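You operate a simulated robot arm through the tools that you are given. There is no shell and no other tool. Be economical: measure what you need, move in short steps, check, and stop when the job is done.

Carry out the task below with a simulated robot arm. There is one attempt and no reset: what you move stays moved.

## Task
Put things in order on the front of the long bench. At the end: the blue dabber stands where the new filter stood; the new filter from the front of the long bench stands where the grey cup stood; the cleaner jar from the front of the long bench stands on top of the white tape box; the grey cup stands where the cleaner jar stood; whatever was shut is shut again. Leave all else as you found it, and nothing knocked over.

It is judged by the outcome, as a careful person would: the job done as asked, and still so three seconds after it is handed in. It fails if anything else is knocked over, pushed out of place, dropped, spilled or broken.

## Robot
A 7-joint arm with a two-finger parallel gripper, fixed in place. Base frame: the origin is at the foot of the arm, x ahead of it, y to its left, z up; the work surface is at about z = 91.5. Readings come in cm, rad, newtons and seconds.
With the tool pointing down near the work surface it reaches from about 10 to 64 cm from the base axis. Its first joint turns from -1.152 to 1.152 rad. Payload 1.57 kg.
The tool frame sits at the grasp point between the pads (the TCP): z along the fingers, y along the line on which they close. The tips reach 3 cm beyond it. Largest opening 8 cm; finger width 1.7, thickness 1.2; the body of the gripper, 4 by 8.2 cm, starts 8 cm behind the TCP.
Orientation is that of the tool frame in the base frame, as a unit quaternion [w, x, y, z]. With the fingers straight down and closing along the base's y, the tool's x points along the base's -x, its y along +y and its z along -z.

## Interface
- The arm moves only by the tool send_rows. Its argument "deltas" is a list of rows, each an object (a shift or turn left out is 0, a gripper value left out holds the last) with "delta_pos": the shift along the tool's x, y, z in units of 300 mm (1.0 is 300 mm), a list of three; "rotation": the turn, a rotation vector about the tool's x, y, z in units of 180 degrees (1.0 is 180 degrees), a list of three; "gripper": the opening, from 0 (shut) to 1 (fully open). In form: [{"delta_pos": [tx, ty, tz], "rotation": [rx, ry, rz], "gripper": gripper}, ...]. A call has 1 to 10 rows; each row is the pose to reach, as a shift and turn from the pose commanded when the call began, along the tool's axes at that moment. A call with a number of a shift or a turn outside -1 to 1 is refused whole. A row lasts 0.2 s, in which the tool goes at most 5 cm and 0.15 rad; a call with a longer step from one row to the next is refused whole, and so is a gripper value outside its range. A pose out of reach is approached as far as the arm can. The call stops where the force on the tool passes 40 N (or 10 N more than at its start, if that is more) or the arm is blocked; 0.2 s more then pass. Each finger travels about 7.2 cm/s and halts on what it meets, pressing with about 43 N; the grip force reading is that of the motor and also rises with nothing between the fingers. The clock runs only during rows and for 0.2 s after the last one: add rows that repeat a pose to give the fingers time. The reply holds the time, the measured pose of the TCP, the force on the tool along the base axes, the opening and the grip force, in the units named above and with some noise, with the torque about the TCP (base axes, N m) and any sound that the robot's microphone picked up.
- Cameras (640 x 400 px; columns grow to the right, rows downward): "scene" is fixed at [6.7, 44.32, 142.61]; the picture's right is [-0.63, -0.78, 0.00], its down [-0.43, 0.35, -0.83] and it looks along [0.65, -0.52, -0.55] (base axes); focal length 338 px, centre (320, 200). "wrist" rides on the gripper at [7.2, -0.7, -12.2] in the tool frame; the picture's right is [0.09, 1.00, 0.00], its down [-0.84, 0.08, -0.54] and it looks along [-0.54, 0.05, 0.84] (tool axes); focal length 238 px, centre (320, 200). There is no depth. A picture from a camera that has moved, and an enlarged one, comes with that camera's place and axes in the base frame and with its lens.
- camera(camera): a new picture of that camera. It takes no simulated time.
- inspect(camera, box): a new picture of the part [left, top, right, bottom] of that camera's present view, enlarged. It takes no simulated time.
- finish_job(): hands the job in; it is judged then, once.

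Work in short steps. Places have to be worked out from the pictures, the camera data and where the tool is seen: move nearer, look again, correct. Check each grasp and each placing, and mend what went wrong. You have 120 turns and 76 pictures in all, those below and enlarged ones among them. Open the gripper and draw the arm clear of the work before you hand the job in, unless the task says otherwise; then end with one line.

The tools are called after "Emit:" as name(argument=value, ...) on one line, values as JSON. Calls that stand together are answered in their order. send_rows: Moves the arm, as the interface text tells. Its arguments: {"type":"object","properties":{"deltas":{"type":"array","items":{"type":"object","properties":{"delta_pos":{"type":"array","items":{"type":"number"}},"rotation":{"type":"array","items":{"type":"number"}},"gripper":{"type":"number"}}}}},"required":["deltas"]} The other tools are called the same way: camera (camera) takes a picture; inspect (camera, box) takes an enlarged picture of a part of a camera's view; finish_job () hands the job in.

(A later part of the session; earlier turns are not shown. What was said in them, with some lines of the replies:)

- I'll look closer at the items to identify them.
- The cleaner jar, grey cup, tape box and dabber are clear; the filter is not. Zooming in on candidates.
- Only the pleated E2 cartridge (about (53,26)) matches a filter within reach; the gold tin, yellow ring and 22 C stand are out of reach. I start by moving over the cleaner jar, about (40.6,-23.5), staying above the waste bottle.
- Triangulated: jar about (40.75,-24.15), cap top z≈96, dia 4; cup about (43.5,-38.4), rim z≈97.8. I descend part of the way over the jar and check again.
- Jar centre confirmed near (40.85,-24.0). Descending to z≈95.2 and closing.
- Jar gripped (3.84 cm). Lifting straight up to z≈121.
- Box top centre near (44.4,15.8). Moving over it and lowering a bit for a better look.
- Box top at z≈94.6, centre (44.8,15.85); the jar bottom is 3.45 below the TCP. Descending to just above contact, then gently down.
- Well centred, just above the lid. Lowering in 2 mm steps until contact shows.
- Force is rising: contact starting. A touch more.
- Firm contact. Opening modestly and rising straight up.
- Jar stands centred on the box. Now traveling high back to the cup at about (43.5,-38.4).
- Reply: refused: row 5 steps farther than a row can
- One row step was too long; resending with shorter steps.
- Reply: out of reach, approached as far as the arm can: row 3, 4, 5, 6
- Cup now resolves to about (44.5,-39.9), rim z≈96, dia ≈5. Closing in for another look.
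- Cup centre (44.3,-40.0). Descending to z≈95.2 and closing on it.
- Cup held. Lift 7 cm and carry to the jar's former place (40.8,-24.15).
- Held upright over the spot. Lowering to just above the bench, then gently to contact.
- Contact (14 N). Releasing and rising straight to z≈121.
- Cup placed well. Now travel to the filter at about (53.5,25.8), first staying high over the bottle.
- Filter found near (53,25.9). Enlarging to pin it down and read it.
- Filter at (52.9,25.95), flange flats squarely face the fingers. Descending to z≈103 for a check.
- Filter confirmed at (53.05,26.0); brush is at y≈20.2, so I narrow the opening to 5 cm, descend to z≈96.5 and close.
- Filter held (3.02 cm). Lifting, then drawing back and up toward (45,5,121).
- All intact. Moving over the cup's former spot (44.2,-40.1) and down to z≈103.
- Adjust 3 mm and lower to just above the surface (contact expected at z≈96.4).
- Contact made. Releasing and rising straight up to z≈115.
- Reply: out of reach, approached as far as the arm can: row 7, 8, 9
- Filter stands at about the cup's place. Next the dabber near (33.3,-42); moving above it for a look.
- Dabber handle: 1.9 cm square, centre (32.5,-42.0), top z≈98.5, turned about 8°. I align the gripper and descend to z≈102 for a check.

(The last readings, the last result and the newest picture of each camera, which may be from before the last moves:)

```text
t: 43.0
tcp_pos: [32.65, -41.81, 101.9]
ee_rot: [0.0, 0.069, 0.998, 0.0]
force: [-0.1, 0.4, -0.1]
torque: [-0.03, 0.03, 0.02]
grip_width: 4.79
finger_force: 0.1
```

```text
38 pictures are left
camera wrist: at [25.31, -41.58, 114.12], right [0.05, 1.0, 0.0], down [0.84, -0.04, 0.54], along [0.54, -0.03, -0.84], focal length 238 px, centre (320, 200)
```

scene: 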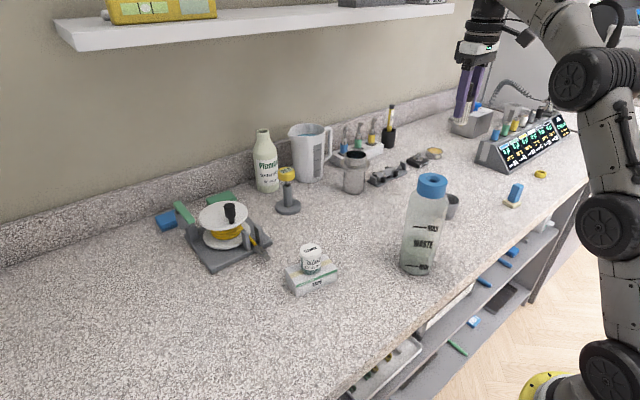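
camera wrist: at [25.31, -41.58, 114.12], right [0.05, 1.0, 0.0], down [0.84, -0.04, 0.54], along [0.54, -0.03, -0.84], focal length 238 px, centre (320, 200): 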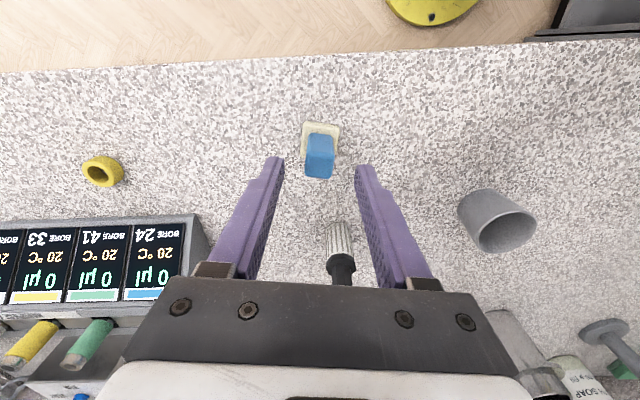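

Aligned. Final small correction, descending to z≈96.8 (tips above the pad), then closing.

Emit:
send_rows(deltas=[{"delta_pos": [0.009, -0.008, 0.08], "gripper": 0.6}, {"delta_pos": [0.009, -0.008, 0.165], "gripper": 0.6}, {"delta_pos": [0.009, -0.008, 0.165], "gripper": 0.6}, {"delta_pos": [0.009, -0.008, 0.165], "gripper": 0.15}, {"delta_pos": [0.009, -0.008, 0.165], "gripper": 0.15}, {"delta_pos": [0.009, -0.008, 0.165], "gripper": 0.15}])

Emit:
camera(camera="wrist")

```text
t: 44.4
tcp_pos: [32.35, -42.07, 96.91]
ee_rot: [-0.001, 0.07, 0.998, 0.0]
force: [0.3, 0.3, -0.1]
torque: [-0.01, -0.02, 0.02]
grip_width: 2.11
finger_force: 34.0
```

```text
37 pictures are left
camera wrist: at [25.04, -41.78, 109.19], right [0.05, 1.0, 0.0], down [0.84, -0.04, 0.54], along [0.54, -0.03, -0.84], focal length 238 px, centre (320, 200)
```

wrist: 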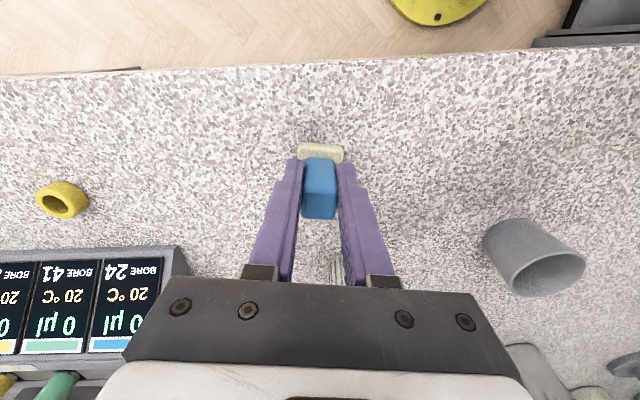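

Dabber held. Lifting straight up, then turning the gripper back square.

Emit:
send_rows(deltas=[{"delta_pos": [0, 0, -0.06]}, {"delta_pos": [0, 0, -0.2]}, {"delta_pos": [0, 0, -0.35]}, {"delta_pos": [0, 0, -0.5]}, {"delta_pos": [0, 0, -0.65]}, {"delta_pos": [0, 0, -0.8], "rotation": [0, 0, -0.04]}, {"delta_pos": [0, 0, -0.86], "rotation": [0, 0, -0.044]}])

Emit:
camera(camera="scene")

```text
t: 46.0
tcp_pos: [31.55, -41.28, 120.43]
ee_rot: [0.0, 0.0, 1.0, -0.001]
force: [0.2, 0.2, 0.0]
torque: [0.02, 0.01, 0.01]
grip_width: 2.09
finger_force: 34.9
out of reach, approached as far as the arm can: row 6, 7
```

```text
36 pictures are left
```

scene: 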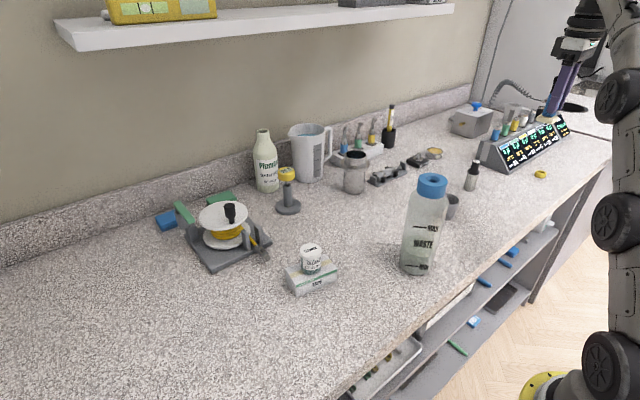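

Held. Traveling at height, curving to x≈45 so as to pass well clear of the waste bottle.

Emit:
send_rows(deltas=[{"delta_pos": [0, 0.15, 0]}, {"delta_pos": [-0.06, 0.29, 0]}, {"delta_pos": [-0.14, 0.42, 0]}, {"delta_pos": [-0.23, 0.55, 0]}, {"delta_pos": [-0.32, 0.68, 0]}, {"delta_pos": [-0.41, 0.81, 0]}, {"delta_pos": [-0.45, 0.96, 0]}])

Emit:
send_rows(deltas=[{"delta_pos": [0, 0.16, 0]}, {"delta_pos": [0, 0.32, 0]}, {"delta_pos": [0, 0.48, 0]}, {"delta_pos": [0, 0.64, 0]}, {"delta_pos": [0, 0.8, 0]}, {"delta_pos": [0, 0.95, 0]}])

```text
t: 47.6
tcp_pos: [44.99, -12.24, 120.22]
ee_rot: [0.0, 0.001, 1.0, 0.0]
force: [-0.7, 0.1, -0.8]
torque: [-0.01, 0.04, -0.03]
grip_width: 2.09
finger_force: 34.4
```

```text
t: 49.0
tcp_pos: [44.98, 16.39, 120.3]
ee_rot: [0.0, 0.002, 1.0, 0.0]
force: [-0.4, -0.4, -0.6]
torque: [0.01, 0.01, 0.01]
grip_width: 2.1
finger_force: 34.1
```

Now moving out to (52.9,26.05) while descending to z≈104.

Emit:
send_rows(deltas=[{"delta_pos": [-0.04, 0.13, 0.03]}, {"delta_pos": [-0.1, 0.24, 0.1]}, {"delta_pos": [-0.17, 0.32, 0.2]}, {"delta_pos": [-0.24, 0.322, 0.31]}, {"delta_pos": [-0.264, 0.322, 0.43]}, {"delta_pos": [-0.264, 0.322, 0.53]}, {"delta_pos": [-0.264, 0.322, 0.53]}])

Emit:
camera(camera="wrist")

Emit:
inspect(camera="scene", box=[180, 170, 340, 300])

```text
t: 50.6
tcp_pos: [53.29, 25.88, 104.42]
ee_rot: [0.0, 0.001, 1.0, 0.0]
force: [-0.5, 0.4, -0.2]
torque: [0.0, 0.03, 0.01]
grip_width: 2.12
finger_force: 34.5
```

```text
35 pictures are left
camera wrist: at [46.01, 25.15, 116.63], right [-0.09, 1.0, 0.0], down [0.84, 0.08, 0.54], along [0.54, 0.05, -0.84], focal length 238 px, centre (320, 200)
```

wrist: 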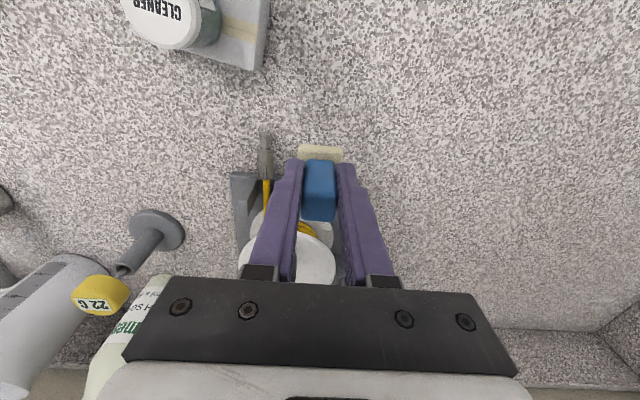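

```text
3.08 times, centred on (260, 235) of scene
camera zoom: at [6.7, 44.32, 142.61], right [-0.63, -0.78, 0.0], down [-0.43, 0.35, -0.83], along [0.65, -0.52, -0.55], focal length 1041 px, centre (505, 92)
```

zoom: 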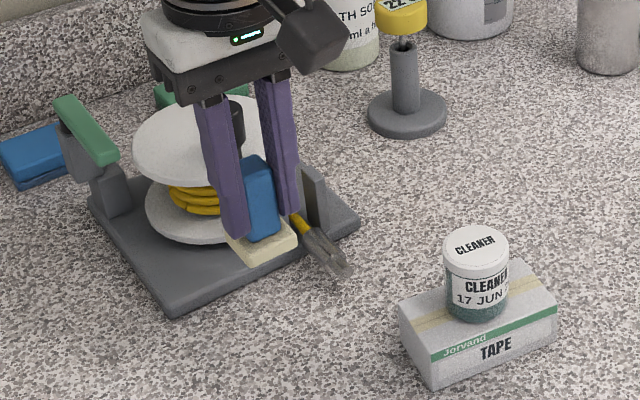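

Correcting a few mm and lowering to just above the bench (contact expected at z≈96.9).

Emit:
send_rows(deltas=[{"delta_pos": [0.013, 0.005, 0.1]}, {"delta_pos": [0.013, 0.005, 0.2]}, {"delta_pos": [0.013, 0.005, 0.235]}, {"delta_pos": [0.013, 0.005, 0.243]}, {"delta_pos": [0.013, 0.005, 0.243]}])

```text
t: 51.8
tcp_pos: [52.73, 25.7, 97.26]
ee_rot: [0.0, 0.001, 1.0, 0.001]
force: [0.0, -0.3, 0.5]
torque: [0.06, 0.03, 0.0]
grip_width: 2.1
finger_force: 34.0
```

Not touching yet; nudging y by +2 mm and easing down.

Emit:
send_rows(deltas=[{"delta_pos": [-0.002, 0.009, 0.004]}, {"delta_pos": [-0.002, 0.009, 0.01]}, {"delta_pos": [-0.002, 0.009, 0.015]}, {"delta_pos": [-0.002, 0.009, 0.015]}])

```text
t: 52.8
tcp_pos: [52.7, 26.08, 96.75]
ee_rot: [0.002, 0.001, 1.0, 0.0]
force: [-2.6, -2.2, 4.5]
torque: [-0.08, 0.06, -0.01]
grip_width: 2.12
finger_force: 34.2
```

Emit:
send_rows(deltas=[{"delta_pos": [0, 0, 0.004]}, {"delta_pos": [0, 0, 0.004]}])

Emit:
inspect(camera="scene", box=[180, 170, 340, 300])

```text
t: 53.4
tcp_pos: [52.73, 26.14, 96.88]
ee_rot: [0.001, 0.001, 1.0, 0.0]
force: [-7.5, -4.7, 14.7]
torque: [-0.21, 0.21, -0.05]
grip_width: 2.13
finger_force: 34.1
```

```text
3.08 times, centred on (260, 235) of scene
camera zoom: at [6.66, 44.3, 142.62], right [-0.63, -0.78, 0.0], down [-0.43, 0.35, -0.83], along [0.65, -0.52, -0.55], focal length 1041 px, centre (505, 92)
```

zoom: 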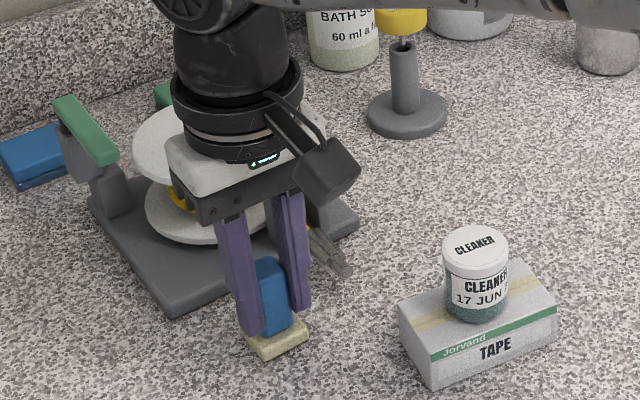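

The dabber is down. The scene camera's reported place changed by 0.4 mm, so I'll note that; releasing gently and rising straight up.

Emit:
send_rows(deltas=[{"delta_pos": [0, 0, -0.004], "gripper": 0.4}, {"delta_pos": [0, 0, -0.004], "gripper": 0.5}, {"delta_pos": [0, 0, -0.004], "gripper": 0.5}, {"delta_pos": [0, 0, -0.1]}, {"delta_pos": [0, 0, -0.24]}, {"delta_pos": [0, 0, -0.38]}, {"delta_pos": [0.08, -0.1, -0.46]}, {"delta_pos": [0.16, -0.2, -0.54]}, {"delta_pos": [0.24, -0.3, -0.64]}])

Emit:
inspect(camera="scene", box=[180, 170, 340, 300])

Emit:
camera(camera="wrist")

```text
t: 55.4
tcp_pos: [45.47, 17.11, 115.72]
ee_rot: [0.0, 0.001, 1.0, -0.001]
force: [0.1, 0.3, -0.8]
torque: [0.02, -0.03, 0.0]
grip_width: 4.01
finger_force: 0.0
```

```text
3.08 times, centred on (260, 235) of scene
camera zoom: at [6.7, 44.32, 142.61], right [-0.63, -0.78, 0.0], down [-0.43, 0.35, -0.83], along [0.65, -0.52, -0.55], focal length 1041 px, centre (505, 92)
```

zoom: 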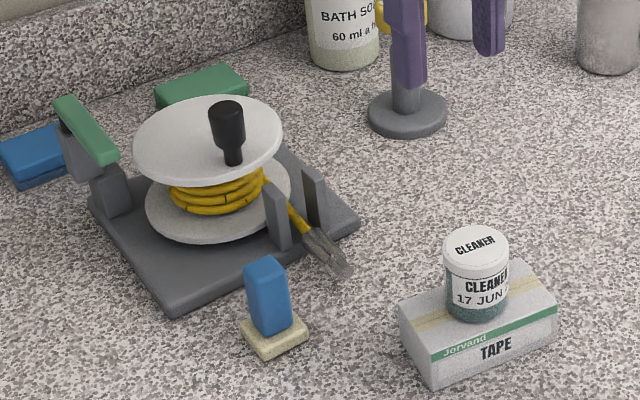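

```text
31 pictures are left
camera wrist: at [38.36, 16.4, 127.88], right [-0.09, 1.0, 0.0], down [0.84, 0.08, 0.54], along [0.54, 0.05, -0.84], focal length 238 px, centre (320, 200)
```

wrist: 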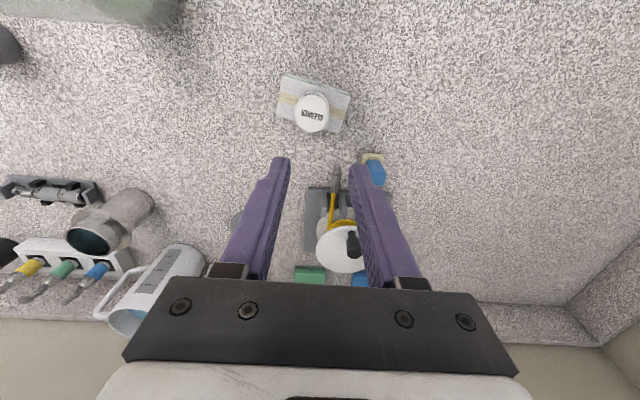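

Dabber stands upright at the filter's old spot, and the camera reads its original place again. Opening and drawing the arm clear toward its starting pose, then a final check.

Emit:
send_rows(deltas=[{"delta_pos": [0, 0, -0.15], "gripper": 1}, {"delta_pos": [0.05, -0.05, -0.23]}, {"delta_pos": [0.1, -0.18, -0.23]}, {"delta_pos": [0.15, -0.32, -0.23]}, {"delta_pos": [0.2, -0.45, -0.23]}, {"delta_pos": [0.22, -0.55, -0.23]}, {"delta_pos": [0.22, -0.55, -0.23]}])

Emit:
camera(camera="scene")

Emit:
camera(camera="wrist")

```text
t: 57.0
tcp_pos: [39.04, 0.52, 122.87]
ee_rot: [0.0, 0.001, 1.0, 0.0]
force: [-0.8, -0.5, 0.0]
torque: [0.0, -0.02, -0.02]
grip_width: 7.99
finger_force: 0.0
```

```text
30 pictures are left
```

scene: 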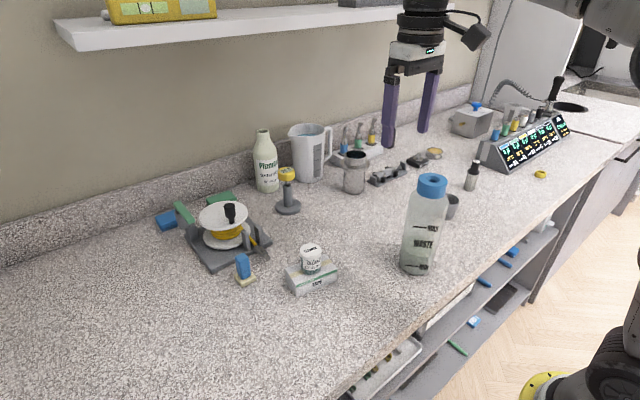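

```text
29 pictures are left
camera wrist: at [31.73, -0.09, 135.02], right [-0.09, 1.0, 0.0], down [0.84, 0.08, 0.54], along [0.54, 0.05, -0.84], focal length 238 px, centre (320, 200)
```

wrist: 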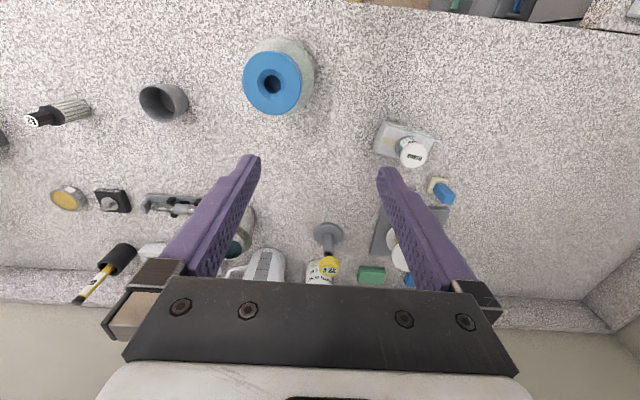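

All four items stand at their target places, nothing else is disturbed, and the arm is clear with the gripper open. Handing in.

Emit:
finish_job()

```text
The job is handed in.
```

The job is handed in: the dabber is in the filter's place, the filter (which I took to be the pleated "E2" cartridge) is in the cup's place, the cup is in the jar's place, and the cleaner jar is on the tape box. Each is within a few millimetres of its spot, nothing was knocked over, and nothing had to be opened.
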